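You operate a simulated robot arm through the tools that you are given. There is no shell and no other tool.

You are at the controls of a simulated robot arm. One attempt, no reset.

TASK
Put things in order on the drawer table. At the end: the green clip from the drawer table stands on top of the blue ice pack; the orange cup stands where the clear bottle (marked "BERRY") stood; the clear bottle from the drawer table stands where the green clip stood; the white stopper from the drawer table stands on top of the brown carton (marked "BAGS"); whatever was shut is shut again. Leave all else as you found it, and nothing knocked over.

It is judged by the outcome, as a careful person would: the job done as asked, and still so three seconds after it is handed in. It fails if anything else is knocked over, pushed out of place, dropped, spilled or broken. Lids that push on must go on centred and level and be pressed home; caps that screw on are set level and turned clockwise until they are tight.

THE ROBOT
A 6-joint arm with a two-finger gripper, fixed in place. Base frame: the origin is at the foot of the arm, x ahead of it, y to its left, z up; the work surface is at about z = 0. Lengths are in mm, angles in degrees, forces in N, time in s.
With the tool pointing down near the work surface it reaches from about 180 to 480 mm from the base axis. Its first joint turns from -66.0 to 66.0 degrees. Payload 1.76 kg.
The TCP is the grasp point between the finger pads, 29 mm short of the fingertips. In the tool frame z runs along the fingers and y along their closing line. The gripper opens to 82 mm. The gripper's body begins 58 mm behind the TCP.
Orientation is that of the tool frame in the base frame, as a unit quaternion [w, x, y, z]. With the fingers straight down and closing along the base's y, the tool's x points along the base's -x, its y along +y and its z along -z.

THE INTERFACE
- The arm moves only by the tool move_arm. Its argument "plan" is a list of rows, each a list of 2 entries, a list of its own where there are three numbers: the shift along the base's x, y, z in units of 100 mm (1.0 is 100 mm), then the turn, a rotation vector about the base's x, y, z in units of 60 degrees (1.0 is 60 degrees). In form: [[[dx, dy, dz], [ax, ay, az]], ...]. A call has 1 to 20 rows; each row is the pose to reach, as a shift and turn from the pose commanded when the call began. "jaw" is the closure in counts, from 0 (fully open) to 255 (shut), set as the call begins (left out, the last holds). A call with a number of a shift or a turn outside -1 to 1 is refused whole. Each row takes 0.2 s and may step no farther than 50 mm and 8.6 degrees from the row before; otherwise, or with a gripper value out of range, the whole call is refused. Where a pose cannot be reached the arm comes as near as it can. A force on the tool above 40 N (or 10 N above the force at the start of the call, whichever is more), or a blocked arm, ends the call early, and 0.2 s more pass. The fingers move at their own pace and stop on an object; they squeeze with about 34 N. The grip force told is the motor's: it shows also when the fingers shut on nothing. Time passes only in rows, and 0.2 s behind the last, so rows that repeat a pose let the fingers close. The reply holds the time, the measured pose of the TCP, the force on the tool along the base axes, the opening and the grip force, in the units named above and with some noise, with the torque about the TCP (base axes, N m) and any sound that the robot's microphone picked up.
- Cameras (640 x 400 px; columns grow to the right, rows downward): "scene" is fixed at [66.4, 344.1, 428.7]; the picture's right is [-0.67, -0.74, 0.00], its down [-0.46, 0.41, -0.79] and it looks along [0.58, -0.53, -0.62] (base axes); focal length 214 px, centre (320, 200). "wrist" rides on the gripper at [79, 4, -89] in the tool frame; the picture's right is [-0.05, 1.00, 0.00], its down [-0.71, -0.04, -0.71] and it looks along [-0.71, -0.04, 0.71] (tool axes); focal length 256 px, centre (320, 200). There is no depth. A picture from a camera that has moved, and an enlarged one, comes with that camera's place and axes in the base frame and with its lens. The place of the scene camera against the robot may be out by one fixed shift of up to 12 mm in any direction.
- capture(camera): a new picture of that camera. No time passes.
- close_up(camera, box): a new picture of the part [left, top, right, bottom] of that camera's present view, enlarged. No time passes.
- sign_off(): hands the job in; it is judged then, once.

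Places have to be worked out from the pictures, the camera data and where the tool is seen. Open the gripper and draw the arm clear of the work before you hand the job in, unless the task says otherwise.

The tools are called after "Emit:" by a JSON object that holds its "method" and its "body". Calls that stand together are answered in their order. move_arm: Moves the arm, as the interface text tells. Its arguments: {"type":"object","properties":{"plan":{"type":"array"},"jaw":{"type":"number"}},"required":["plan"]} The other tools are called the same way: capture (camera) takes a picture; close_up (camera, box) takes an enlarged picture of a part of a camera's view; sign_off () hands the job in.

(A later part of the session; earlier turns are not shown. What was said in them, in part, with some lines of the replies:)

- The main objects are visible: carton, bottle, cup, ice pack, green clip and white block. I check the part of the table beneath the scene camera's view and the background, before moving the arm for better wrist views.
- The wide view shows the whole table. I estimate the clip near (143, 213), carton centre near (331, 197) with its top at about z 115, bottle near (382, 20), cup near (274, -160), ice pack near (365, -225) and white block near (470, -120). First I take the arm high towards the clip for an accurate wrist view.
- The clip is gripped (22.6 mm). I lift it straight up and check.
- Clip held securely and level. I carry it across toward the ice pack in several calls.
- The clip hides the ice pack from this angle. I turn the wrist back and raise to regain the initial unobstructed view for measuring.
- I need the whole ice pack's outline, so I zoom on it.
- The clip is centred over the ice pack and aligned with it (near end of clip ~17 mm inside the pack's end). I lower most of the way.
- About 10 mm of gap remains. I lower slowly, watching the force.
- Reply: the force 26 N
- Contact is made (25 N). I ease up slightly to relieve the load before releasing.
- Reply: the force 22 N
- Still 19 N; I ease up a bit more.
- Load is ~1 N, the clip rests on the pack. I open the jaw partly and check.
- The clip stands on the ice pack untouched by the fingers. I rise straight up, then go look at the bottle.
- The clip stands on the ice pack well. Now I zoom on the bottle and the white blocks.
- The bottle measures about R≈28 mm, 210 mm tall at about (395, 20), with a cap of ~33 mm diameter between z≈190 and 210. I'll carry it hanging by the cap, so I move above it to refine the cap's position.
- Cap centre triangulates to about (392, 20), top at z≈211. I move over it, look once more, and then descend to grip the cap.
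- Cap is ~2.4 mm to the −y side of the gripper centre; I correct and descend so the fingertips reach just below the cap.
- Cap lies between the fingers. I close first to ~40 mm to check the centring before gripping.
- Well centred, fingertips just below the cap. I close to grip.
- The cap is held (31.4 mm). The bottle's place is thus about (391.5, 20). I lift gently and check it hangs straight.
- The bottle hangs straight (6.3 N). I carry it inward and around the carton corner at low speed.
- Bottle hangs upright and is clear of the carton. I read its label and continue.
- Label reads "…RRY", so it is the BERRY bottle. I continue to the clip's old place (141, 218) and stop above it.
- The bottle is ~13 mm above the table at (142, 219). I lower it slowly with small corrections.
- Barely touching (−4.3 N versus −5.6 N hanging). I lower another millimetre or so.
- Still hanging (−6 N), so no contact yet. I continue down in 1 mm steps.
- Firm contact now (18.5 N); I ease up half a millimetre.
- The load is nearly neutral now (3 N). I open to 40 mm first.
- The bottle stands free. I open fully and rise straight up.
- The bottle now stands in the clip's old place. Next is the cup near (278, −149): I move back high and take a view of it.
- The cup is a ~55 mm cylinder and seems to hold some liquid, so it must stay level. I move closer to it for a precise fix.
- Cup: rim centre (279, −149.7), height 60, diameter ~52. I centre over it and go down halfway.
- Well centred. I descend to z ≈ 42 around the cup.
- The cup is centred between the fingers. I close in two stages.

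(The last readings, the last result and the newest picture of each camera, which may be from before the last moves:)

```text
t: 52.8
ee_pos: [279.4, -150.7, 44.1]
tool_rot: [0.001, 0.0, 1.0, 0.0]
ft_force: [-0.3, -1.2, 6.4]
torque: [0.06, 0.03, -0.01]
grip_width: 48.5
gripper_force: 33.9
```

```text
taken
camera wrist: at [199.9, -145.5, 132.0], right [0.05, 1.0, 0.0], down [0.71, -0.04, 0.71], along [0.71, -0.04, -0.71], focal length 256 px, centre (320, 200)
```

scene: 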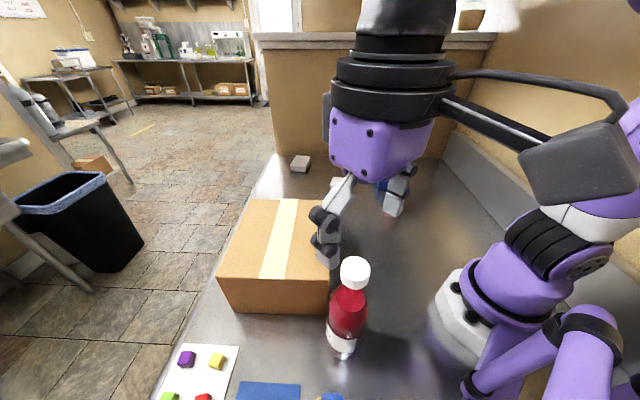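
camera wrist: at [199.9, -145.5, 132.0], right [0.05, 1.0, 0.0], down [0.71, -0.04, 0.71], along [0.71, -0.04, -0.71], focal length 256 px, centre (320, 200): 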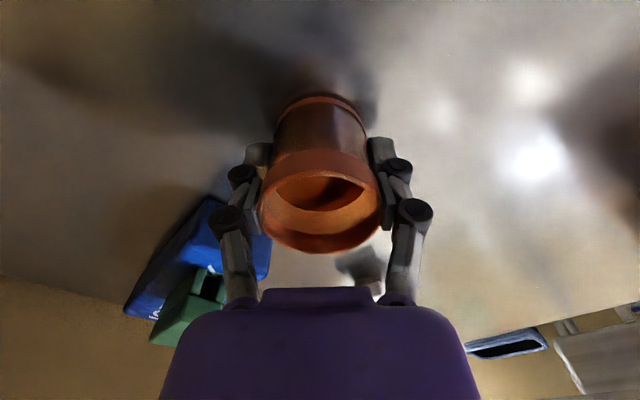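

Cup gripped (48.5 mm). I lift it slowly and keep it level.

Emit:
{"method": "move_arm", "body": {"plan": [[[0, 0, 0.03], [0, 0, 0]], [[0, 0, 0.1], [0, 0, 0]], [[0, 0, 0.2], [0, 0, 0]], [[0, 0, 0.3], [0, 0, 0]], [[0, 0, 0.38], [0, 0, 0]], [[0, 0, 0.4], [0, 0, 0]]]}}

Emit:
{"method": "capture", "body": {"camera": "wrist"}}

Emit:
{"method": "close_up", "body": {"camera": "scene", "box": [350, 130, 450, 225]}}

```text
t: 54.2
ee_pos: [279.7, -149.1, 85.3]
tool_rot: [0.0, 0.0, 1.0, 0.0]
ft_force: [-0.2, -0.1, -1.0]
torque: [0.01, 0.03, 0.0]
grip_width: 48.3
gripper_force: 34.3
```

```text
taken
camera wrist: at [199.8, -145.4, 173.0], right [0.05, 1.0, 0.0], down [0.71, -0.04, 0.71], along [0.71, -0.04, -0.71], focal length 256 px, centre (320, 200)
```

wrist: 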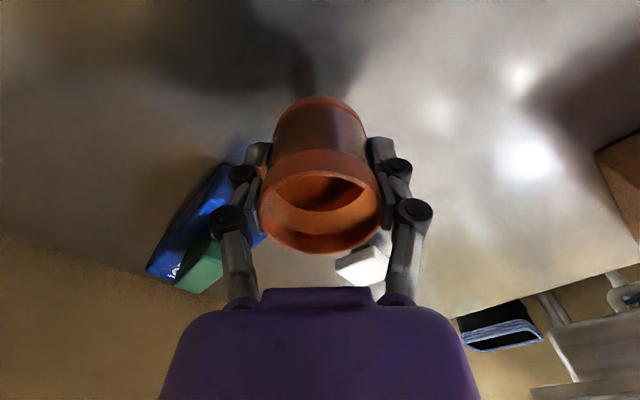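

```text
4.21 times, centred on (400, 178) of scene
camera zoom: at [66.4, 344.1, 428.7], right [-0.67, -0.74, 0.0], down [-0.46, 0.41, -0.79], along [0.58, -0.53, -0.62], focal length 903 px, centre (-17, 295)
```

zoom: 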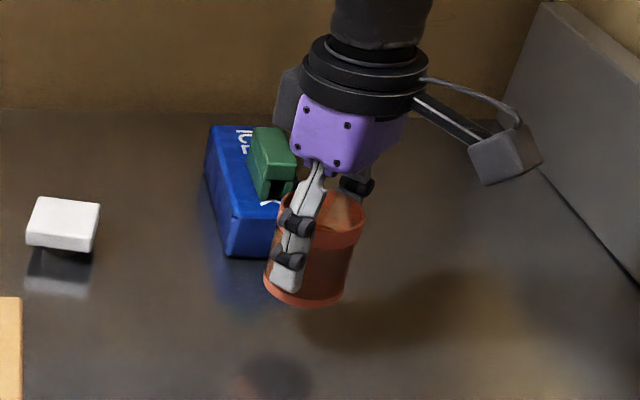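

The cup is held level with a small weight. I carry it toward the bottle's old place (391.5, 20).

Emit:
{"method": "move_arm", "body": {"plan": [[[0.04, 0.06, 0.03], [0, 0, 0]], [[0.14, 0.2, 0.08], [0, 0, 0]], [[0.26, 0.38, 0.1], [0, 0, 0]], [[0.38, 0.56, 0.1], [0, 0, 0]], [[0.49, 0.74, 0.1], [0, 0, 0]], [[0.57, 0.86, 0.1], [0, 0, 0]], [[0.6, 0.9, 0.1], [0, 0, 0]]]}}

Emit:
{"method": "move_arm", "body": {"plan": [[[0.04, 0.06, 0.0], [0, 0, 0]], [[0.14, 0.2, 0.0], [0, 0, 0]], [[0.26, 0.38, 0.0], [0, 0, 0]], [[0.38, 0.56, 0.0], [0, 0, 0]], [[0.47, 0.7, 0.0], [0, 0, 0]], [[0.51, 0.77, 0.0], [0, 0, 0]], [[0.525, 0.794, 0.0], [0, 0, 0]], [[0.525, 0.794, 0.0], [0, 0, 0]]]}}

Emit:
{"method": "capture", "body": {"camera": "wrist"}}

Emit:
{"method": "capture", "body": {"camera": "scene"}}

```text
t: 55.8
ee_pos: [340.2, -61.3, 94.3]
tool_rot: [0.001, 0.0, 1.0, 0.0]
ft_force: [-0.8, -0.2, -0.8]
torque: [0.01, 0.02, 0.01]
grip_width: 48.3
gripper_force: 33.8
```

```text
t: 57.6
ee_pos: [392.7, 19.7, 94.8]
tool_rot: [0.0, 0.0, 1.0, 0.001]
ft_force: [0.4, 0.4, -0.5]
torque: [0.03, -0.03, -0.02]
grip_width: 47.9
gripper_force: 33.8
```

```text
taken
camera wrist: at [312.7, 24.1, 182.4], right [0.05, 1.0, 0.0], down [0.71, -0.04, 0.71], along [0.71, -0.04, -0.71], focal length 256 px, centre (320, 200)
```

wrist: 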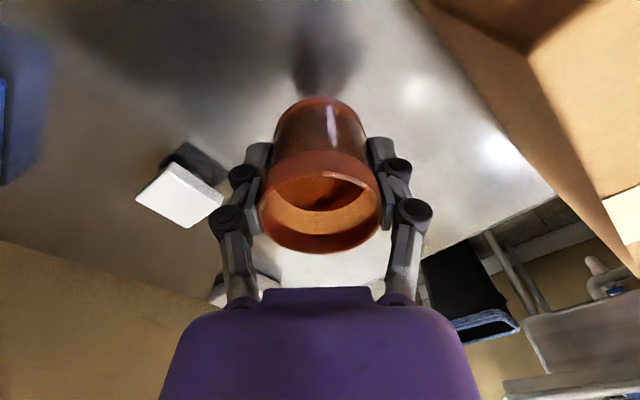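

```text
taken
```

scene: 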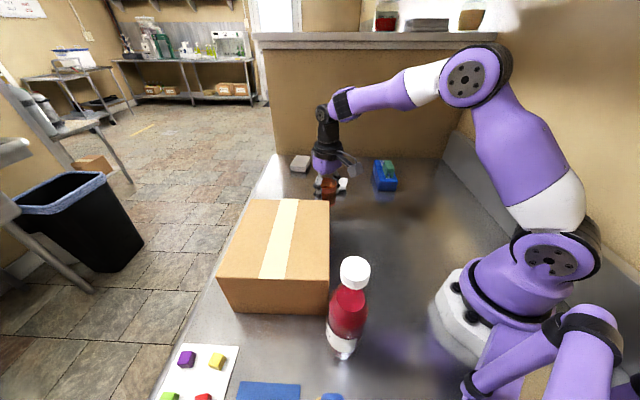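

I'm over (392, 20), the bottle's old place, with the cup ~50 mm above the table. I lower it.

Emit:
{"method": "move_arm", "body": {"plan": [[[0, 0, -0.05], [0, 0, 0]], [[0, 0, -0.15], [0, 0, 0]], [[0, 0, -0.27], [0, 0, 0]], [[0, 0, -0.38], [0, 0, 0]], [[0, 0, -0.45], [0, 0, 0]], [[0, 0, -0.475], [0, 0, 0]], [[0, 0, -0.475], [0, 0, 0]]]}}

Emit:
{"method": "move_arm", "body": {"plan": [[[0, 0, -0.01], [0, 0, 0]], [[0, 0, -0.018], [0, 0, 0]], [[0, 0, -0.018], [0, 0, 0]]]}}

```text
t: 59.2
ee_pos: [391.4, 18.4, 46.7]
tool_rot: [0.0, 0.0, 1.0, 0.0]
ft_force: [0.3, -0.3, -0.3]
torque: [0.03, 0.01, 0.0]
grip_width: 47.7
gripper_force: 33.7
```

```text
t: 60.0
ee_pos: [393.3, 19.5, 43.6]
tool_rot: [0.0, 0.0, 1.0, 0.0]
ft_force: [0.5, -0.4, -0.9]
torque: [0.02, 0.0, 0.01]
grip_width: 47.9
gripper_force: 33.6
```

No contact yet. I continue in 1 mm steps.

Emit:
{"method": "move_arm", "body": {"plan": [[[0, 0, -0.006], [0, 0, 0]], [[0, 0, -0.01], [0, 0, 0]], [[0, 0, -0.01], [0, 0, 0]]]}}

Emit:
{"method": "close_up", "body": {"camera": "scene", "box": [290, 150, 370, 210]}}

```text
t: 60.8
ee_pos: [393.4, 19.2, 44.3]
tool_rot: [0.0, 0.0, 1.0, 0.0]
ft_force: [-0.9, 2.3, 5.7]
torque: [0.17, 0.09, -0.01]
grip_width: 47.9
gripper_force: 34.0
```

```text
6.67 times, centred on (330, 180) of scene
camera zoom: at [66.4, 344.1, 428.7], right [-0.67, -0.74, 0.0], down [-0.46, 0.41, -0.79], along [0.58, -0.53, -0.62], focal length 1430 px, centre (253, 333)
```

zoom: 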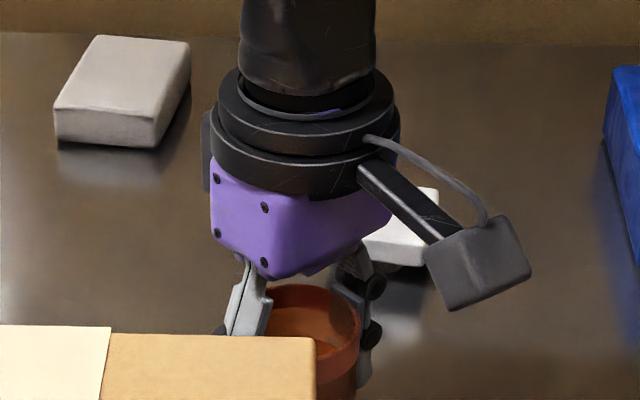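

Light contact (5.7 N). I release in two stages.

Emit:
{"method": "move_arm", "body": {"plan": [[[0, 0, 0], [0, 0, 0]], [[0, 0, 0], [0, 0, 0]]], "jaw": 76}}

Emit:
{"method": "move_arm", "body": {"plan": [[[0, 0, 0], [0, 0, 0]], [[0, 0, 0], [0, 0, 0]], [[0, 0, 0], [0, 0, 0]]], "jaw": 0}}

Emit:
{"method": "capture", "body": {"camera": "wrist"}}

```text
t: 61.4
ee_pos: [391.7, 18.3, 43.2]
tool_rot: [0.0, 0.0, 1.0, 0.001]
ft_force: [0.9, 0.5, -0.1]
torque: [0.01, -0.01, 0.02]
grip_width: 57.6
gripper_force: 0.2
```

```text
t: 62.2
ee_pos: [392.8, 19.4, 43.6]
tool_rot: [0.001, 0.0, 1.0, 0.001]
ft_force: [0.3, -0.1, 0.2]
torque: [-0.01, 0.0, -0.02]
grip_width: 81.7
gripper_force: 0.0
```

```text
taken
camera wrist: at [312.9, 23.0, 132.0], right [0.05, 1.0, 0.0], down [0.71, -0.04, 0.71], along [0.71, -0.04, -0.71], focal length 256 px, centre (320, 200)
```

wrist: 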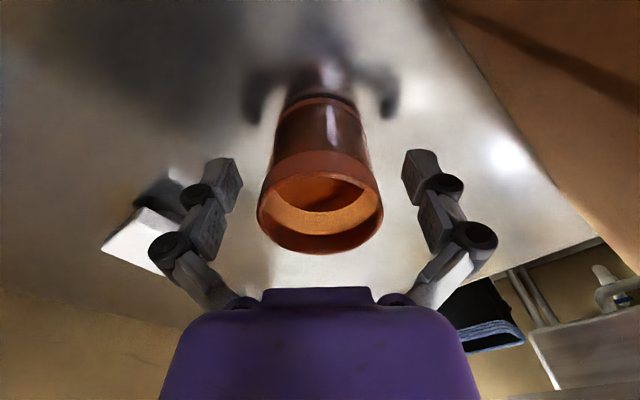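

Cup stands free and upright. I rise straight up, then look at the white stopper.

Emit:
{"method": "move_arm", "body": {"plan": [[[0, 0, 0.1], [0, 0, 0]], [[0, 0, 0.3], [0, 0, 0]], [[0, 0, 0.55], [0, 0, 0]], [[0, 0, 0.8], [0, 0, 0]], [[0, 0, 0.95], [0, 0, 0]], [[0, 0, 0.95], [0, 0, 0]]]}}

Emit:
{"method": "capture", "body": {"camera": "wrist"}}

Emit:
{"method": "close_up", "body": {"camera": "wrist", "box": [440, 0, 640, 125]}}

Emit:
{"method": "close_up", "body": {"camera": "scene", "box": [300, 150, 400, 215]}}

Emit:
{"method": "close_up", "body": {"camera": "scene", "box": [325, 170, 365, 200]}}

```text
t: 63.6
ee_pos: [392.3, 20.0, 141.1]
tool_rot: [0.0, 0.0, 1.0, 0.0]
ft_force: [0.1, -0.8, -0.2]
torque: [0.0, -0.02, 0.02]
grip_width: 82.3
gripper_force: 0.0
```

```text
taken
camera wrist: at [312.5, 24.3, 229.6], right [0.05, 1.0, 0.0], down [0.71, -0.04, 0.71], along [0.71, -0.04, -0.71], focal length 256 px, centre (320, 200)
```

wrist: 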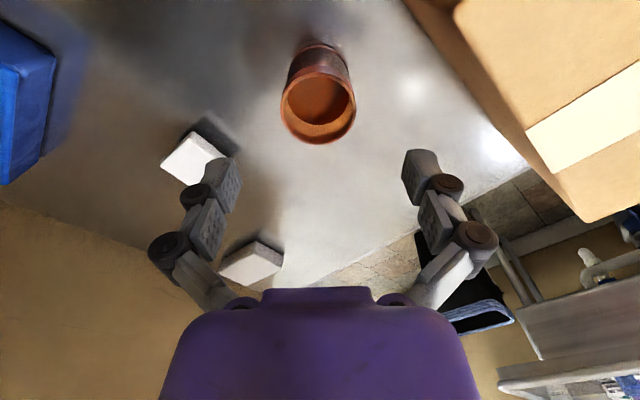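

```text
3.20 times, centred on (540, 62) of wrist
camera zoom: at [312.5, 24.3, 229.6], right [0.05, 1.0, 0.0], down [0.71, -0.04, 0.71], along [0.71, -0.04, -0.71], focal length 819 px, centre (-384, 640)
```

zoom: 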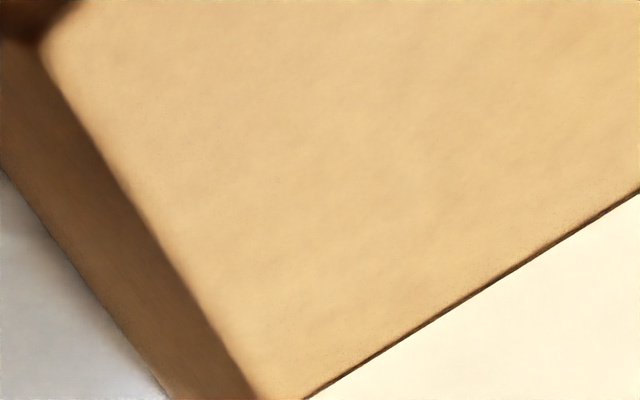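

```text
6.15 times, centred on (350, 182) of scene
camera zoom: at [66.4, 344.1, 428.7], right [-0.67, -0.74, 0.0], down [-0.46, 0.41, -0.79], along [0.58, -0.53, -0.62], focal length 1320 px, centre (135, 308)
```

zoom: 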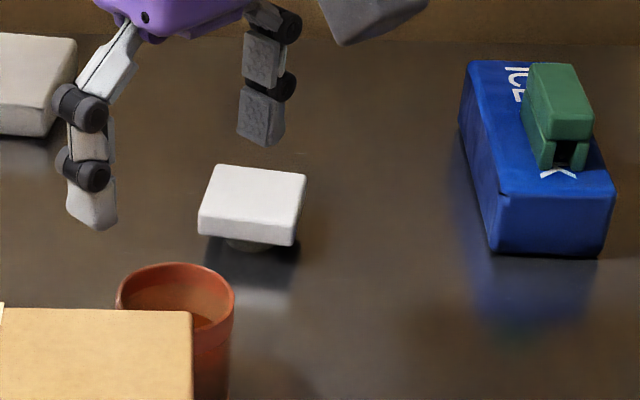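

```text
13.33 times, centred on (345, 185) of scene
camera zoom: at [66.4, 344.1, 428.7], right [-0.67, -0.74, 0.0], down [-0.46, 0.41, -0.79], along [0.58, -0.53, -0.62], focal length 2860 px, centre (-13, 400)
```

zoom: 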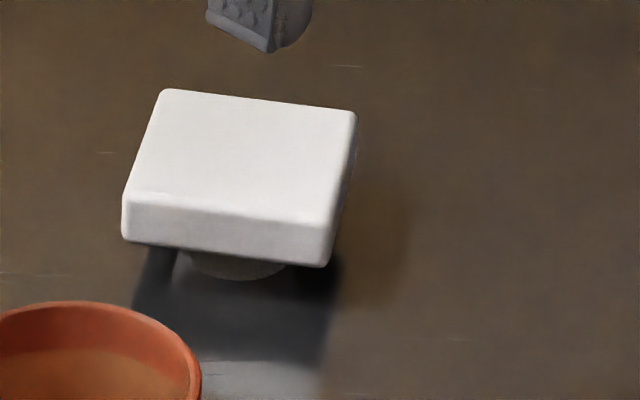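

The stopper is a ~48 mm square head standing on a round plug, centred near (469, −107), right at the edge of reach, with its edges at about 35°. I move toward it with the wrist turned +33° so the fingers match its sides.

Emit:
{"method": "move_arm", "body": {"plan": [[[0.03, -0.15, 0.05], [0, 0, 0.09]], [[0.06, -0.3, 0.1], [0, 0, 0.18]], [[0.09, -0.45, 0.1], [0, 0, 0.27]], [[0.12, -0.6, 0.1], [0, 0, 0.36]], [[0.15, -0.75, 0.1], [0, 0, 0.45]], [[0.18, -0.9, 0.1], [0, 0, 0.547]], [[0.18, -0.9, 0.1], [0, 0, 0.547]]]}}

Emit:
{"method": "capture", "body": {"camera": "wrist"}}

Emit:
{"method": "close_up", "body": {"camera": "wrist", "box": [256, 60, 384, 140]}}

```text
t: 65.2
ee_pos: [410.1, -70.3, 150.0]
tool_rot: [0.0, -0.283, 0.959, 0.0]
ft_force: [-0.5, -0.1, 0.1]
torque: [0.02, 0.01, 0.0]
grip_width: 82.1
gripper_force: 0.1
```

```text
taken
camera wrist: at [342.0, -110.2, 238.2], right [-0.5, 0.87, 0.0], down [0.61, 0.35, 0.71], along [0.61, 0.35, -0.71], focal length 256 px, centre (320, 200)
```

wrist: 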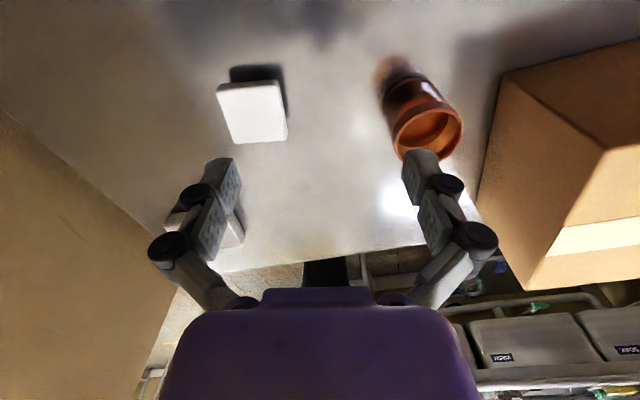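

```text
5.00 times, centred on (320, 100) of wrist
camera zoom: at [342.0, -110.2, 238.2], right [-0.5, 0.87, 0.0], down [0.61, 0.35, 0.71], along [0.61, 0.35, -0.71], focal length 1280 px, centre (320, 700)
```

zoom: 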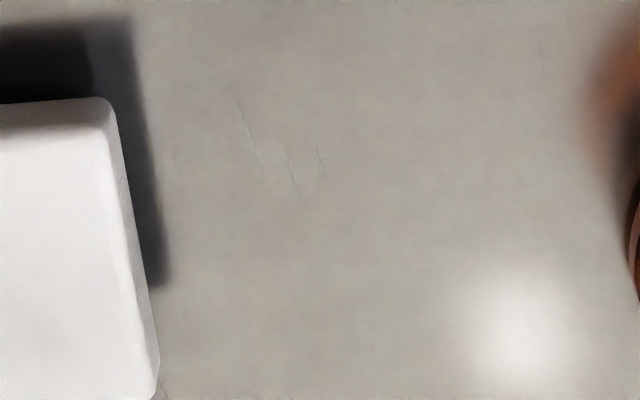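

Emit:
{"method": "close_up", "body": {"camera": "wrist", "box": [196, 55, 308, 150]}}

```text
4.21 times, centred on (252, 102) of wrist
camera zoom: at [342.0, -110.2, 238.2], right [-0.5, 0.87, 0.0], down [0.61, 0.35, 0.71], along [0.61, 0.35, -0.71], focal length 1078 px, centre (606, 610)
```

zoom: 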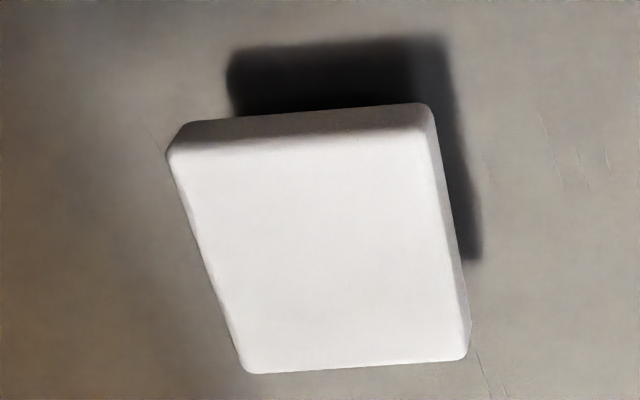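

The stopper's centre is about (462–465, −107), top around z≈28, and it needs ~1.7° more turn. I move closer to refine.

Emit:
{"method": "move_arm", "body": {"plan": [[[0.1, -0.1, -0.1], [0, 0, 0.01]], [[0.2, -0.2, -0.2], [0, 0, 0.02]], [[0.3, -0.3, -0.3], [0, 0, 0.028]], [[0.42, -0.42, -0.4], [0, 0, 0.028]], [[0.42, -0.42, -0.4], [0, 0, 0.028]]]}}

Emit:
{"method": "capture", "body": {"camera": "wrist"}}

Emit:
{"method": "close_up", "body": {"camera": "wrist", "box": [256, 60, 384, 180]}}

Emit:
{"method": "close_up", "body": {"camera": "scene", "box": [310, 140, 390, 200]}}

```text
t: 66.4
ee_pos: [450.4, -114.3, 108.9]
tool_rot: [0.0, -0.296, 0.955, 0.0]
ft_force: [-0.3, -0.2, -1.3]
torque: [0.01, 0.02, 0.02]
grip_width: 82.1
gripper_force: 0.1
```

```text
taken
camera wrist: at [382.5, -156.2, 196.7], right [-0.52, 0.85, 0.0], down [0.6, 0.37, 0.71], along [0.6, 0.37, -0.71], focal length 256 px, centre (320, 200)
```

wrist: 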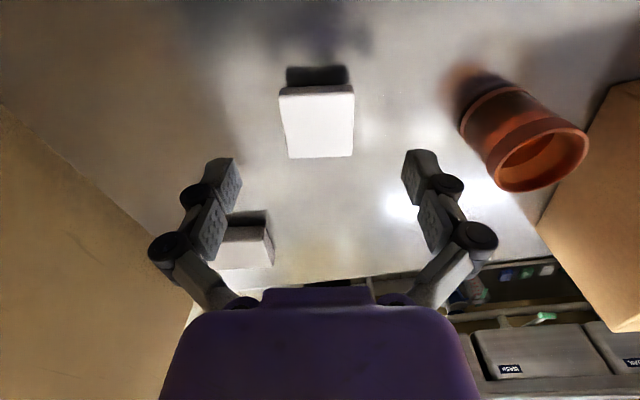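

```text
3.33 times, centred on (320, 120) of wrist
camera zoom: at [382.5, -156.2, 196.7], right [-0.52, 0.85, 0.0], down [0.6, 0.37, 0.71], along [0.6, 0.37, -0.71], focal length 853 px, centre (320, 467)
```

zoom: 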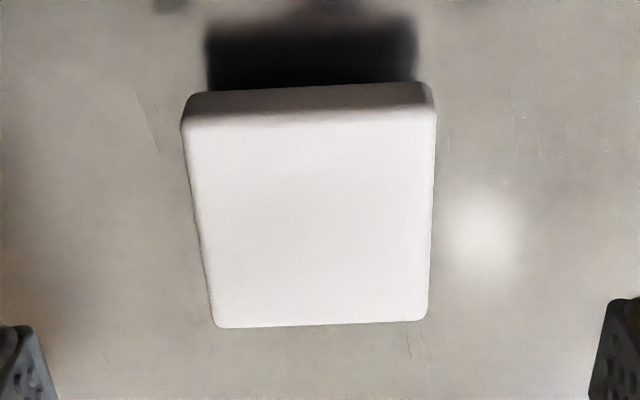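

```text
6.67 times, centred on (350, 170) of scene
camera zoom: at [66.5, 344.1, 428.7], right [-0.67, -0.74, 0.0], down [-0.46, 0.41, -0.79], along [0.58, -0.53, -0.62], focal length 1430 px, centre (120, 400)
```

zoom: 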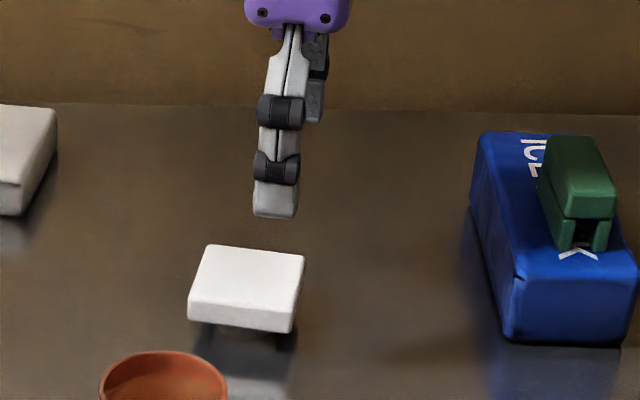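

The stopper is aligned, with its centre ~16 mm ahead of the gripper axis and −2 mm sideways. I move forward 10 mm (leaving the grip ~6 mm short of centre, for reach) and lower to z≈60 to test reach.

Emit:
{"method": "move_arm", "body": {"plan": [[[0.05, 0.02, -0.1], [0, 0, 0]], [[0.095, 0.038, -0.2], [0, 0, 0]], [[0.095, 0.038, -0.32], [0, 0, 0]], [[0.095, 0.038, -0.44], [0, 0, 0]], [[0.095, 0.038, -0.48], [0, 0, 0]], [[0.095, 0.038, -0.48], [0, 0, 0]]]}}

Emit:
{"method": "capture", "body": {"camera": "wrist"}}

Emit:
{"method": "close_up", "body": {"camera": "wrist", "box": [256, 100, 384, 220]}}

Emit:
{"method": "close_up", "body": {"camera": "scene", "box": [310, 140, 390, 200]}}

```text
t: 67.8
ee_pos: [460.8, -109.3, 60.5]
tool_rot: [-0.001, -0.296, 0.955, 0.0]
ft_force: [0.5, -0.1, -0.3]
torque: [0.01, 0.01, 0.05]
grip_width: 82.3
gripper_force: 0.1
```

```text
taken
camera wrist: at [392.8, -151.3, 148.5], right [-0.52, 0.85, 0.0], down [0.6, 0.37, 0.71], along [0.6, 0.37, -0.71], focal length 256 px, centre (320, 200)
```

wrist: 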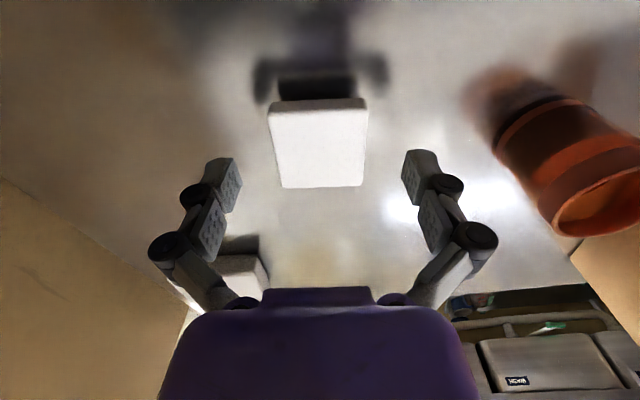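

```text
3.33 times, centred on (320, 160) of wrist
camera zoom: at [392.8, -151.3, 148.5], right [-0.52, 0.85, 0.0], down [0.6, 0.37, 0.71], along [0.6, 0.37, -0.71], focal length 853 px, centre (320, 333)
```

zoom: 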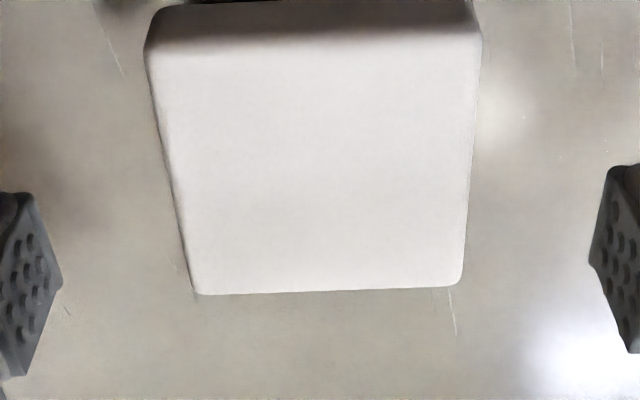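

```text
6.67 times, centred on (350, 170) of scene
camera zoom: at [66.4, 344.1, 428.7], right [-0.67, -0.74, 0.0], down [-0.46, 0.41, -0.79], along [0.58, -0.53, -0.62], focal length 1430 px, centre (120, 400)
```

zoom: 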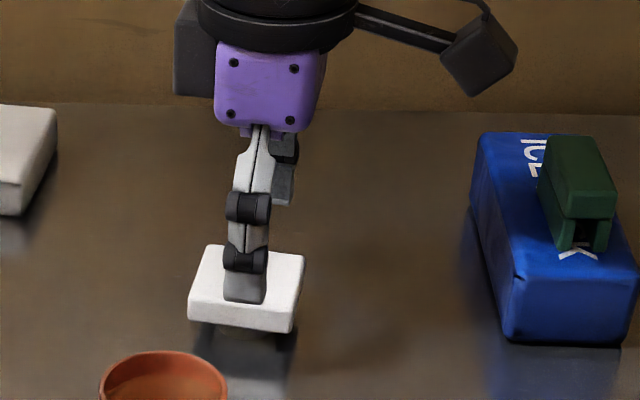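

Reach is fine. Stopper top is at z≈28, centred sideways, and only ~5 mm ahead of the grip point. I lower to z≈37 and check.

Emit:
{"method": "move_arm", "body": {"plan": [[[0, 0, -0.06], [0, 0, 0]], [[0, 0, -0.12], [0, 0, 0]], [[0, 0, -0.18], [0, 0, 0]], [[0, 0, -0.23], [0, 0, 0]], [[0, 0, -0.23], [0, 0, 0]]]}}

Emit:
{"method": "capture", "body": {"camera": "wrist"}}

Emit:
{"method": "close_up", "body": {"camera": "scene", "box": [310, 140, 390, 200]}}

```text
t: 69.0
ee_pos: [461.6, -108.2, 37.9]
tool_rot: [0.0, -0.297, 0.955, 0.0]
ft_force: [0.0, 0.1, -1.3]
torque: [0.0, -0.01, -0.03]
grip_width: 81.9
gripper_force: 0.2
```

```text
taken
camera wrist: at [393.5, -150.0, 125.9], right [-0.52, 0.85, 0.0], down [0.6, 0.37, 0.71], along [0.6, 0.37, -0.71], focal length 256 px, centre (320, 200)
```

wrist: 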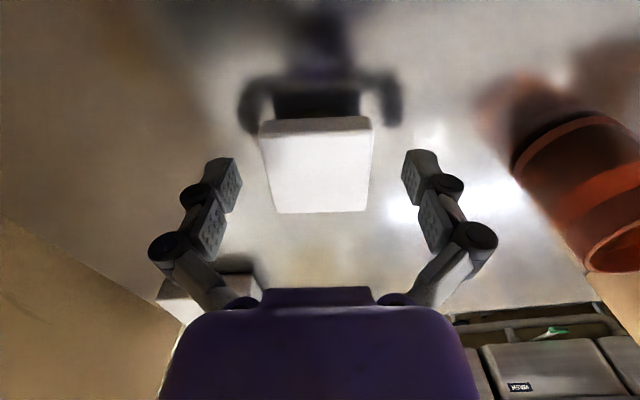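

```text
6.67 times, centred on (350, 170) of scene
camera zoom: at [66.4, 344.1, 428.7], right [-0.67, -0.74, 0.0], down [-0.46, 0.41, -0.79], along [0.58, -0.53, -0.62], focal length 1430 px, centre (120, 400)
```

zoom: 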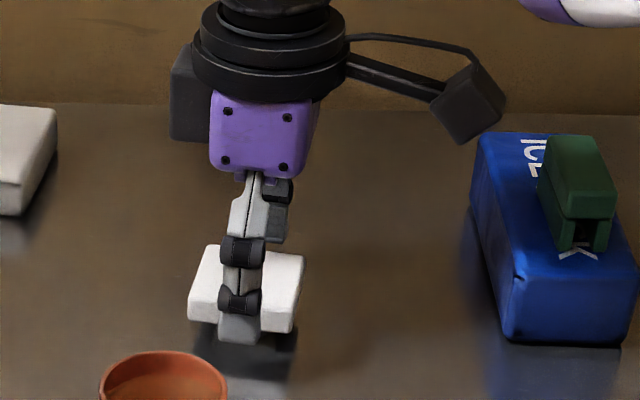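

The fingers are beside the head. I nudge ~2 mm sideways to centre and close in two stages.

Emit:
{"method": "move_arm", "body": {"plan": [[[0.011, -0.016, 0], [0, 0, 0]], [[0.011, -0.016, 0], [0, 0, 0]], [[0.011, -0.016, 0], [0, 0, 0]]], "jaw": 76}}

Emit:
{"method": "capture", "body": {"camera": "wrist"}}

```text
t: 69.8
ee_pos: [462.1, -110.0, 38.4]
tool_rot: [0.0, -0.297, 0.955, 0.001]
ft_force: [-0.6, 0.3, 0.7]
torque: [0.0, 0.02, 0.0]
grip_width: 57.5
gripper_force: 0.1
```

```text
taken
camera wrist: at [394.8, -152.2, 125.8], right [-0.52, 0.85, 0.0], down [0.6, 0.37, 0.71], along [0.6, 0.37, -0.71], focal length 256 px, centre (320, 200)
```

wrist: 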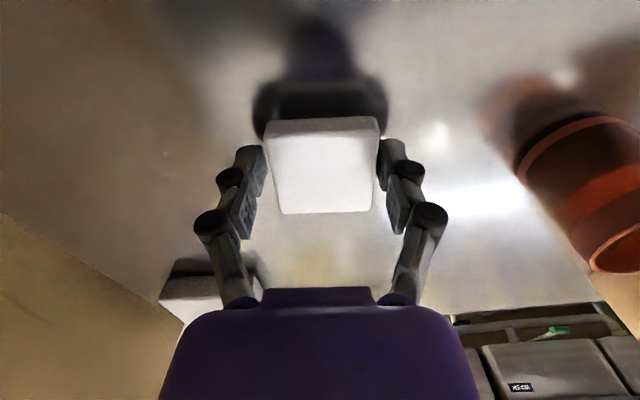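

Centred now. I close fully.

Emit:
{"method": "move_arm", "body": {"plan": [[[0, 0, 0], [0, 0, 0]], [[0, 0, 0], [0, 0, 0]], [[0, 0, 0], [0, 0, 0]]], "jaw": 255}}

Emit:
{"method": "capture", "body": {"camera": "wrist"}}

Emit:
{"method": "close_up", "body": {"camera": "scene", "box": [310, 140, 390, 200]}}

```text
t: 70.6
ee_pos: [463.4, -110.5, 37.6]
tool_rot: [0.002, -0.296, 0.955, 0.0]
ft_force: [0.2, 3.7, 6.3]
torque: [0.21, -0.01, 0.01]
grip_width: 51.1
gripper_force: 34.1
```

```text
taken
camera wrist: at [394.9, -152.1, 126.1], right [-0.52, 0.85, 0.0], down [0.6, 0.37, 0.71], along [0.6, 0.37, -0.71], focal length 256 px, centre (320, 200)
```

wrist: 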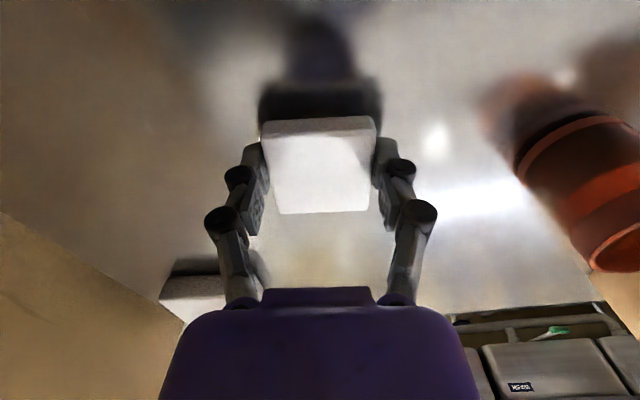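

```text
6.67 times, centred on (350, 170) of scene
camera zoom: at [66.4, 344.1, 428.7], right [-0.67, -0.74, 0.0], down [-0.46, 0.41, -0.79], along [0.58, -0.53, -0.62], focal length 1430 px, centre (120, 400)
```

zoom: 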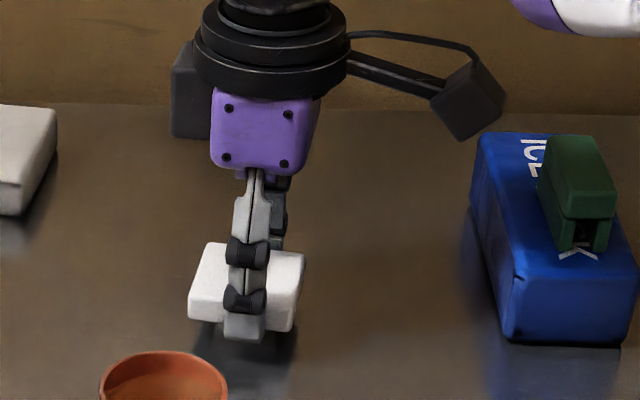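

The stopper is held (51.1 mm). I lift, drawing slightly inward.

Emit:
{"method": "move_arm", "body": {"plan": [[[0, 0, 0.05], [0, 0, 0]], [[0, 0, 0.15], [0, 0, 0]], [[-0.02, 0, 0.3], [0, 0, 0]], [[-0.08, 0.03, 0.45], [0, 0, 0]], [[-0.15, 0.06, 0.6], [0, 0, 0]], [[-0.22, 0.09, 0.75], [0, 0, 0]], [[-0.3, 0.12, 0.9], [0, 0, 0]], [[-0.35, 0.15, 1.0], [0, 0, 0]]]}}

Emit:
{"method": "capture", "body": {"camera": "wrist"}}

Emit:
{"method": "capture", "body": {"camera": "scene"}}

```text
t: 72.4
ee_pos: [428.6, -95.0, 137.9]
tool_rot: [0.0, -0.297, 0.955, 0.0]
ft_force: [-0.7, -0.2, -0.8]
torque: [-0.01, 0.02, -0.02]
grip_width: 51.1
gripper_force: 34.3
```

```text
taken
camera wrist: at [360.3, -136.3, 226.0], right [-0.52, 0.85, 0.0], down [0.6, 0.37, 0.71], along [0.6, 0.37, -0.71], focal length 256 px, centre (320, 200)
```

wrist: 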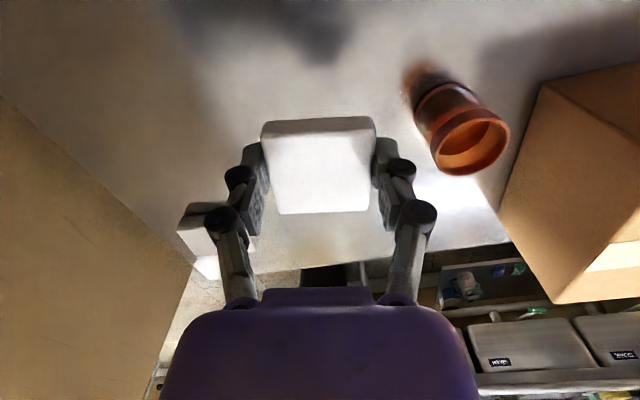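

```text
taken
```

scene: 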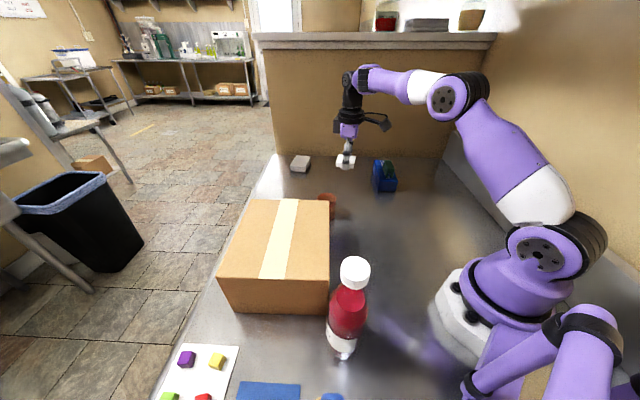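

Stopper held securely. I raise and carry it over to the carton top.

Emit:
{"method": "move_arm", "body": {"plan": [[[-0.03, 0.1, 0.2], [0, 0, 0]], [[-0.1, 0.3, 0.4], [0, 0, 0]], [[-0.17, 0.5, 0.55], [0, 0, 0]], [[-0.24, 0.7, 0.6], [0, 0, 0]], [[-0.3, 0.9, 0.6], [0, 0, 0]]]}}

Emit:
{"method": "move_arm", "body": {"plan": [[[-0.08, 0.2, 0.02], [0, 0, 0.03]], [[-0.16, 0.4, 0.05], [0, 0, 0.06]], [[-0.24, 0.6, 0.08], [0, 0, 0.1]], [[-0.32, 0.8, 0.1], [0, 0, 0.14]], [[-0.4, 1.0, 0.1], [0, 0, 0.17]]]}}

Emit:
{"method": "move_arm", "body": {"plan": [[[-0.06, 0.2, 0.0], [0, 0, 0]], [[-0.12, 0.4, 0.0], [0, 0, 0]], [[-0.19, 0.6, 0.0], [0, 0, 0]], [[-0.26, 0.8, 0.0], [0, 0, 0]], [[-0.32, 1.0, 0.0], [0, 0, 0]], [[-0.32, 1.0, 0.0], [0, 0, 0]]]}}

Emit:
{"method": "capture", "body": {"camera": "wrist"}}

Emit:
{"method": "capture", "body": {"camera": "scene"}}

Emit:
{"method": "close_up", "body": {"camera": "wrist", "box": [0, 0, 640, 10]}}

```text
t: 73.6
ee_pos: [397.5, -5.4, 198.2]
tool_rot: [0.0, -0.296, 0.955, 0.0]
ft_force: [-1.1, -0.1, -0.3]
torque: [-0.04, 0.0, -0.02]
grip_width: 51.2
gripper_force: 33.9
```

```text
t: 74.8
ee_pos: [357.5, 97.2, 209.0]
tool_rot: [0.0, -0.38, 0.925, 0.0]
ft_force: [-0.2, -0.8, -0.2]
torque: [-0.03, 0.0, -0.03]
grip_width: 51.1
gripper_force: 33.5
```

```text
t: 76.2
ee_pos: [327.8, 195.7, 210.6]
tool_rot: [-0.001, -0.38, 0.925, 0.0]
ft_force: [-0.5, -0.2, -1.6]
torque: [-0.01, 0.02, 0.01]
grip_width: 50.9
gripper_force: 34.0
```

```text
taken
camera wrist: at [267.0, 142.4, 299.0], right [-0.66, 0.75, 0.0], down [0.53, 0.47, 0.71], along [0.53, 0.47, -0.71], focal length 256 px, centre (320, 200)
```

wrist: 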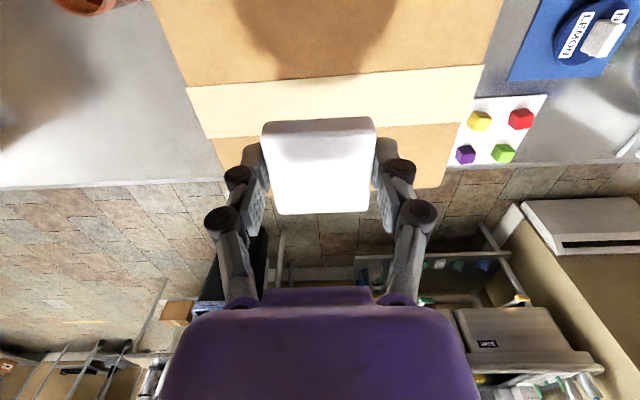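

```text
taken
```

scene: 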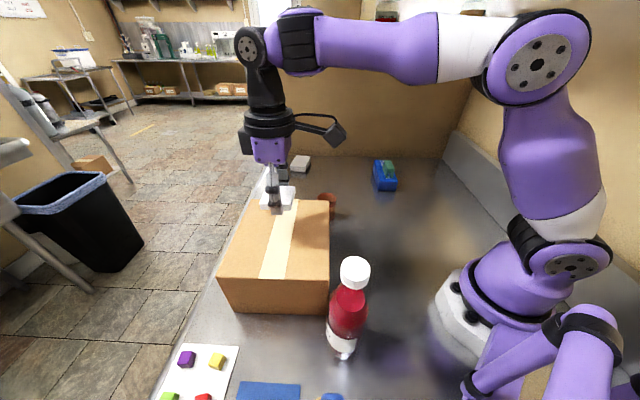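

```text
1.00 times, centred on (320, 5) of wrist (not enlarged: the box is as wide or as high as the picture)
camera zoom: at [267.0, 142.4, 299.0], right [-0.66, 0.75, 0.0], down [0.53, 0.47, 0.71], along [0.53, 0.47, -0.71], focal length 256 px, centre (320, 395)
```

zoom: 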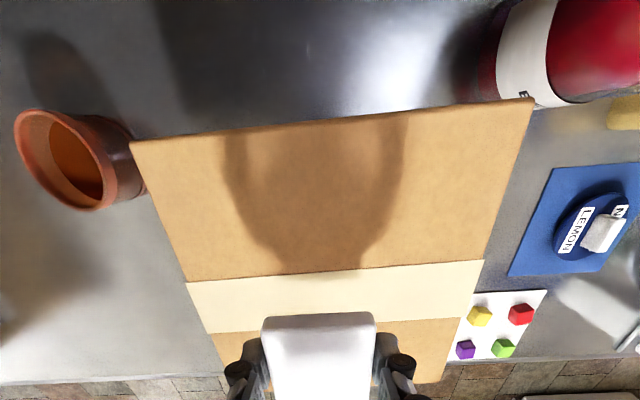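

I'm over the middle of the carton's top (tape strip centred beneath). I lower toward its top, expected contact near TCP z≈139.

Emit:
{"method": "move_arm", "body": {"plan": [[[0, 0.03, -0.12], [0, 0, 0]], [[0, 0.05, -0.25], [0, 0, 0]], [[0, 0.05, -0.38], [0, 0, 0]], [[0, 0.05, -0.5], [0, 0, 0]], [[0, 0.05, -0.55], [0, 0, 0]], [[0, 0.05, -0.55], [0, 0, 0]]]}}

Emit:
{"method": "close_up", "body": {"camera": "scene", "box": [220, 160, 340, 250]}}

Emit:
{"method": "capture", "body": {"camera": "wrist"}}

```text
t: 77.6
ee_pos: [326.8, 201.4, 156.5]
tool_rot: [0.002, -0.38, 0.925, 0.0]
ft_force: [-9.8, -1.3, 35.8]
torque: [0.09, 0.24, 0.01]
grip_width: 51.1
gripper_force: 34.0
```

```text
4.44 times, centred on (280, 205) of scene
camera zoom: at [66.3, 344.0, 428.8], right [-0.67, -0.74, 0.0], down [-0.46, 0.41, -0.79], along [0.58, -0.53, -0.62], focal length 953 px, centre (498, 178)
```

zoom: 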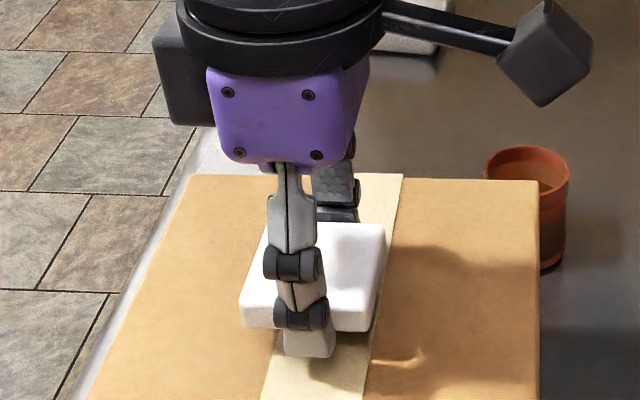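

```text
taken
camera wrist: at [267.1, 148.4, 243.7], right [-0.67, 0.75, 0.0], down [0.52, 0.47, 0.71], along [0.53, 0.47, -0.7], focal length 256 px, centre (320, 200)
```

wrist: 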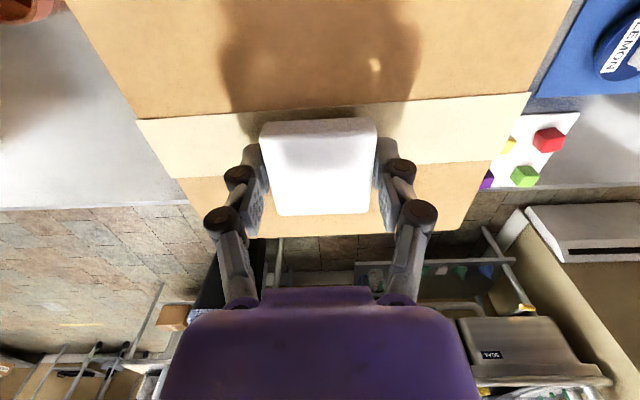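

Contact came earlier than estimated (35.8 N at z≈156, so carton top ≈118). I ease up to relieve it.

Emit:
{"method": "move_arm", "body": {"plan": [[[0, 0, 0.01], [0, 0, 0]], [[0, 0, 0.02], [0, 0, 0]], [[0, 0, 0.02], [0, 0, 0]]]}}

```text
t: 78.4
ee_pos: [327.5, 200.0, 155.8]
tool_rot: [0.001, -0.381, 0.925, 0.0]
ft_force: [8.5, 10.4, 16.9]
torque: [0.45, -0.34, 0.03]
grip_width: 50.6
gripper_force: 33.9
```

Emit:
{"method": "move_arm", "body": {"plan": [[[0, 0, 0.006], [0, 0, 0]], [[0, 0, 0.012], [0, 0, 0]], [[0, 0, 0.012], [0, 0, 0]]]}}

Emit:
{"method": "close_up", "body": {"camera": "scene", "box": [220, 160, 340, 250]}}

```text
t: 79.2
ee_pos: [325.1, 199.5, 155.5]
tool_rot: [-0.002, -0.379, 0.925, 0.0]
ft_force: [2.8, 0.7, 4.9]
torque: [0.07, -0.15, 0.02]
grip_width: 50.8
gripper_force: 33.8
```

```text
4.44 times, centred on (280, 205) of scene
camera zoom: at [66.4, 344.0, 428.7], right [-0.67, -0.74, 0.0], down [-0.46, 0.41, -0.79], along [0.58, -0.53, -0.62], focal length 953 px, centre (498, 178)
```

zoom: 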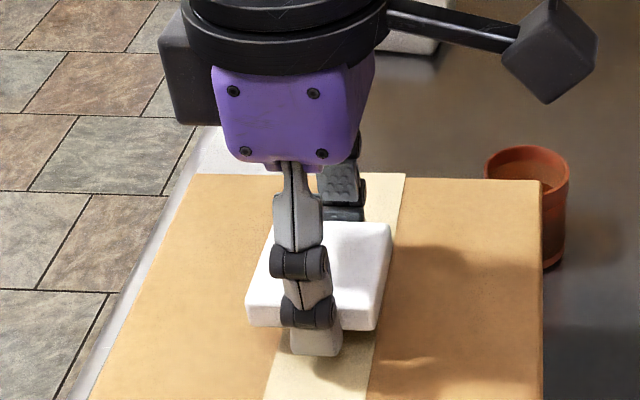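

Load is down to ~5 N and the stopper sits level on the carton. I release in two stages.

Emit:
{"method": "move_arm", "body": {"plan": [[[0, 0, 0], [0, 0, 0]], [[0, 0, 0], [0, 0, 0]]], "jaw": 76}}

Emit:
{"method": "move_arm", "body": {"plan": [[[0, 0, 0], [0, 0, 0]], [[0, 0, 0], [0, 0, 0]], [[0, 0, 0], [0, 0, 0]]], "jaw": 0}}

Emit:
{"method": "close_up", "body": {"camera": "scene", "box": [220, 160, 340, 250]}}

Emit:
{"method": "capture", "body": {"camera": "wrist"}}

```text
t: 79.8
ee_pos: [327.4, 199.5, 156.1]
tool_rot: [-0.001, -0.38, 0.925, 0.0]
ft_force: [0.6, 0.5, -0.3]
torque: [0.01, 0.01, -0.04]
grip_width: 57.4
gripper_force: 0.1
```

```text
t: 80.6
ee_pos: [326.4, 200.4, 156.4]
tool_rot: [0.0, -0.38, 0.925, -0.001]
ft_force: [0.4, -0.8, -0.8]
torque: [-0.01, 0.0, 0.0]
grip_width: 82.2
gripper_force: 0.1
```

```text
4.44 times, centred on (280, 205) of scene
camera zoom: at [66.4, 344.1, 428.7], right [-0.67, -0.74, 0.0], down [-0.46, 0.41, -0.79], along [0.58, -0.53, -0.62], focal length 953 px, centre (498, 178)
```

zoom: 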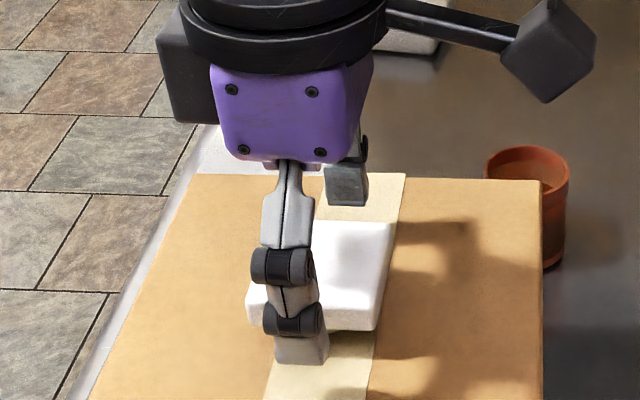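

```text
taken
camera wrist: at [266.5, 147.2, 244.8], right [-0.66, 0.75, 0.0], down [0.53, 0.47, 0.71], along [0.53, 0.47, -0.71], focal length 256 px, centre (320, 200)
```

wrist: 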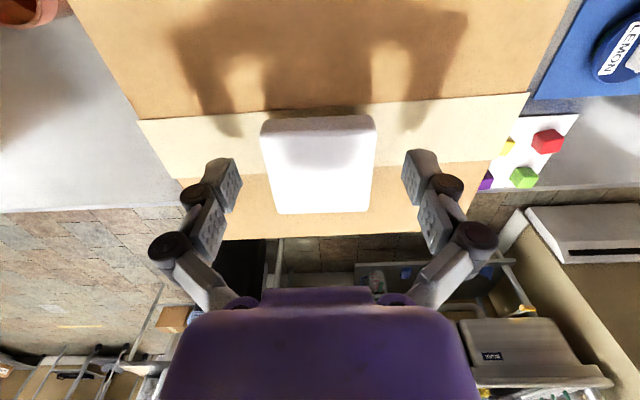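

The stopper stands free on the carton. I rise straight up and withdraw.

Emit:
{"method": "move_arm", "body": {"plan": [[[0, 0, 0.1], [0, 0, 0]], [[0, 0, 0.3], [0, 0, 0]], [[0, 0, 0.55], [0, 0, 0]], [[0, 0, 0.8], [0, 0, 0]], [[0, 0, 1.0], [0, 0, 0]]]}}

Emit:
{"method": "move_arm", "body": {"plan": [[[-0.1, -0.25, 0.05], [0, 0, -0.12]], [[-0.2, -0.5, 0.1], [0, 0, -0.24]], [[-0.3, -0.75, 0.15], [0, 0, -0.36]], [[-0.4, -1.0, 0.2], [0, 0, -0.48]], [[-0.4, -1.0, 0.2], [0, 0, -0.6]], [[-0.4, -1.0, 0.2], [0, 0, -0.74]]]}}

Emit:
{"method": "move_arm", "body": {"plan": [[[-0.05, -0.3, 0.05], [0, 0, 0]], [[-0.1, -0.6, 0.1], [0, 0, 0]], [[-0.15, -0.9, 0.15], [0, 0, 0]], [[-0.18, -1.0, 0.15], [0, 0, 0]], [[-0.18, -1.0, 0.15], [0, 0, 0]]]}}

Emit:
{"method": "capture", "body": {"camera": "scene"}}

Emit:
{"method": "capture", "body": {"camera": "wrist"}}

```text
t: 81.8
ee_pos: [325.9, 198.6, 258.3]
tool_rot: [0.0, -0.38, 0.925, 0.0]
ft_force: [0.0, 0.5, 0.9]
torque: [-0.03, -0.01, 0.01]
grip_width: 82.0
gripper_force: 0.0
```

```text
t: 83.2
ee_pos: [285.7, 98.6, 278.1]
tool_rot: [0.0, 0.0, 1.0, 0.0]
ft_force: [-1.0, 0.1, 0.0]
torque: [-0.01, 0.01, 0.02]
grip_width: 81.8
gripper_force: 0.0
```

```text
t: 84.4
ee_pos: [269.2, -2.5, 291.1]
tool_rot: [-0.001, -0.003, 1.0, 0.0]
ft_force: [0.0, 0.2, 0.3]
torque: [0.0, -0.02, 0.0]
grip_width: 81.8
gripper_force: 0.2
```

```text
taken
```

scene: 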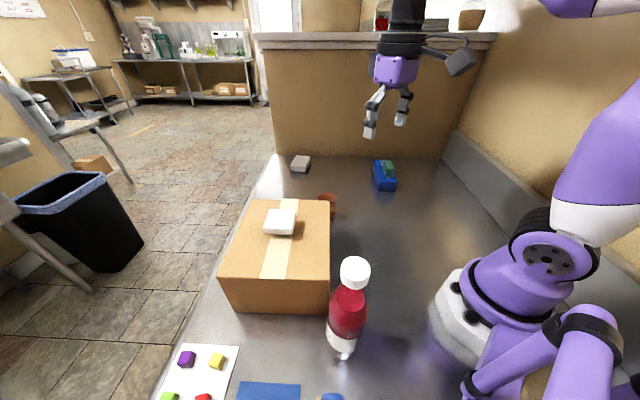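

```text
taken
camera wrist: at [188.9, 1.9, 379.6], right [0.05, 1.0, 0.0], down [0.71, -0.03, 0.71], along [0.71, -0.03, -0.71], focal length 256 px, centre (320, 200)
```

wrist: 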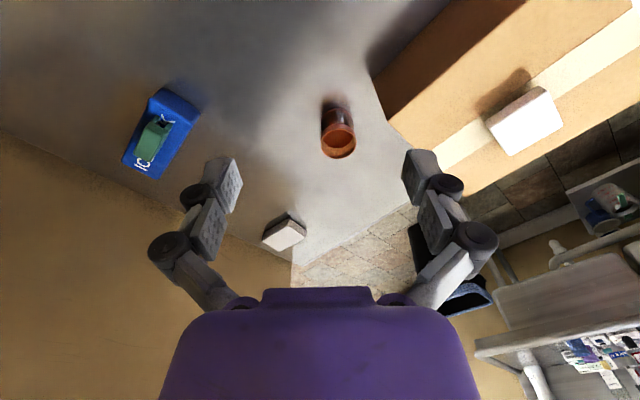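

Everything appears placed. I do final close-ups of each item before handing in.

Emit:
{"method": "close_up", "body": {"camera": "scene", "box": [210, 180, 350, 270]}}

Emit:
{"method": "close_up", "body": {"camera": "scene", "box": [290, 250, 410, 370]}}

Emit:
{"method": "close_up", "body": {"camera": "wrist", "box": [290, 60, 580, 200]}}

Emit:
{"method": "close_up", "body": {"camera": "scene", "box": [0, 360, 640, 400]}}

```text
4.44 times, centred on (280, 225) of scene
camera zoom: at [66.4, 344.1, 428.7], right [-0.67, -0.74, 0.0], down [-0.46, 0.41, -0.79], along [0.58, -0.53, -0.62], focal length 953 px, centre (498, 89)
```

zoom: 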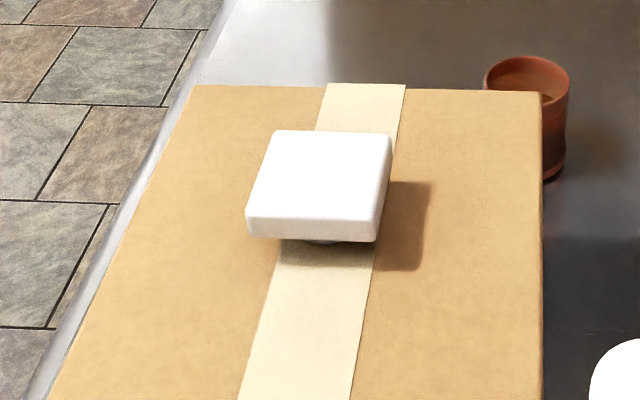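

```text
3.33 times, centred on (350, 310) of scene
camera zoom: at [66.4, 344.1, 428.7], right [-0.67, -0.74, 0.0], down [-0.46, 0.41, -0.79], along [0.58, -0.53, -0.62], focal length 715 px, centre (220, -167)
```

zoom: 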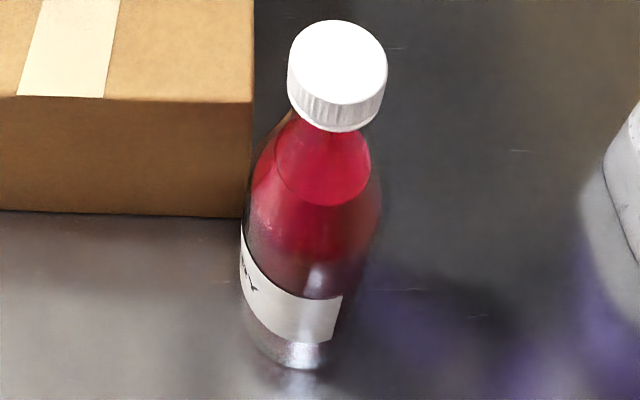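

```text
2.21 times, centred on (435, 130) of wrist
camera zoom: at [188.9, 1.9, 379.6], right [0.05, 1.0, 0.0], down [0.71, -0.03, 0.71], along [0.71, -0.03, -0.71], focal length 565 px, centre (66, 354)
```

zoom: 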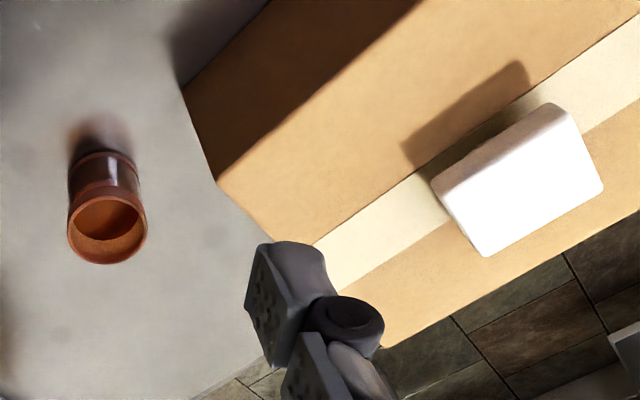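

```text
1.00 times, centred on (320, 380) of scene (not enlarged: the box is as wide or as high as the picture)
camera zoom: at [66.4, 344.1, 428.7], right [-0.67, -0.74, 0.0], down [-0.46, 0.41, -0.79], along [0.58, -0.53, -0.62], focal length 214 px, centre (320, 20)
```

zoom: 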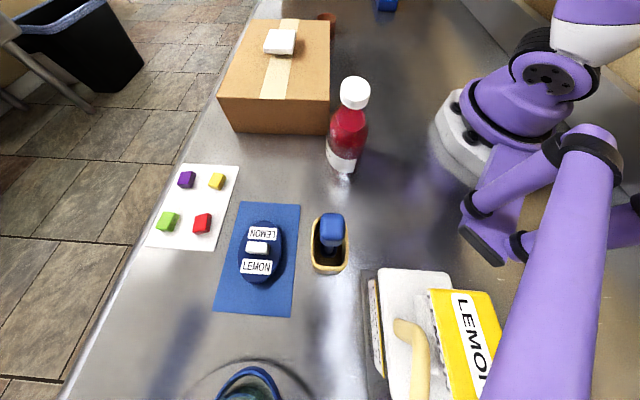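

All four items are in place:
- The clip stands on the ice pack.
- The cup stands upright in the bottle's old place.
- The bottle stands upright in the clip's old place, its base at the spot where the clip was.
- The stopper sits level on the carton, plug down.

The bottle cap and carton are still shut, and the other items look undisturbed. The carton may have shifted about 1 mm when the stopper was set down. The gripper is open and clear, so I hand in.

Emit:
{"method": "sign_off", "body": {}}

```text
The job is handed in.
```

I moved all four items as asked and handed the job in. The final pictures show everything standing and nothing knocked over.

- **Green clip:** it stands lengthwise on top of the blue ice pack.
- **Clear bottle (BERRY):** it stands upright where the clip was. I carried it by its cap, which is still on.
- **Orange cup:** it stands upright where the bottle was. It seems to hold some liquid, so I kept it level the whole way.
- **White stopper:** it stands on top of the brown carton, plug down and level, near the middle of the tape strip.

- **Carton moved slightly:** when I set the stopper down, contact came earlier than I expected, at about 36 N. The carton may have shifted by about 1 mm.
- **Carton mark not seen:** I never saw the word "BAGS" on the carton. I used it because it is the only brown carton I saw on the table.

I opened nothing, so the taped carton is still shut too.
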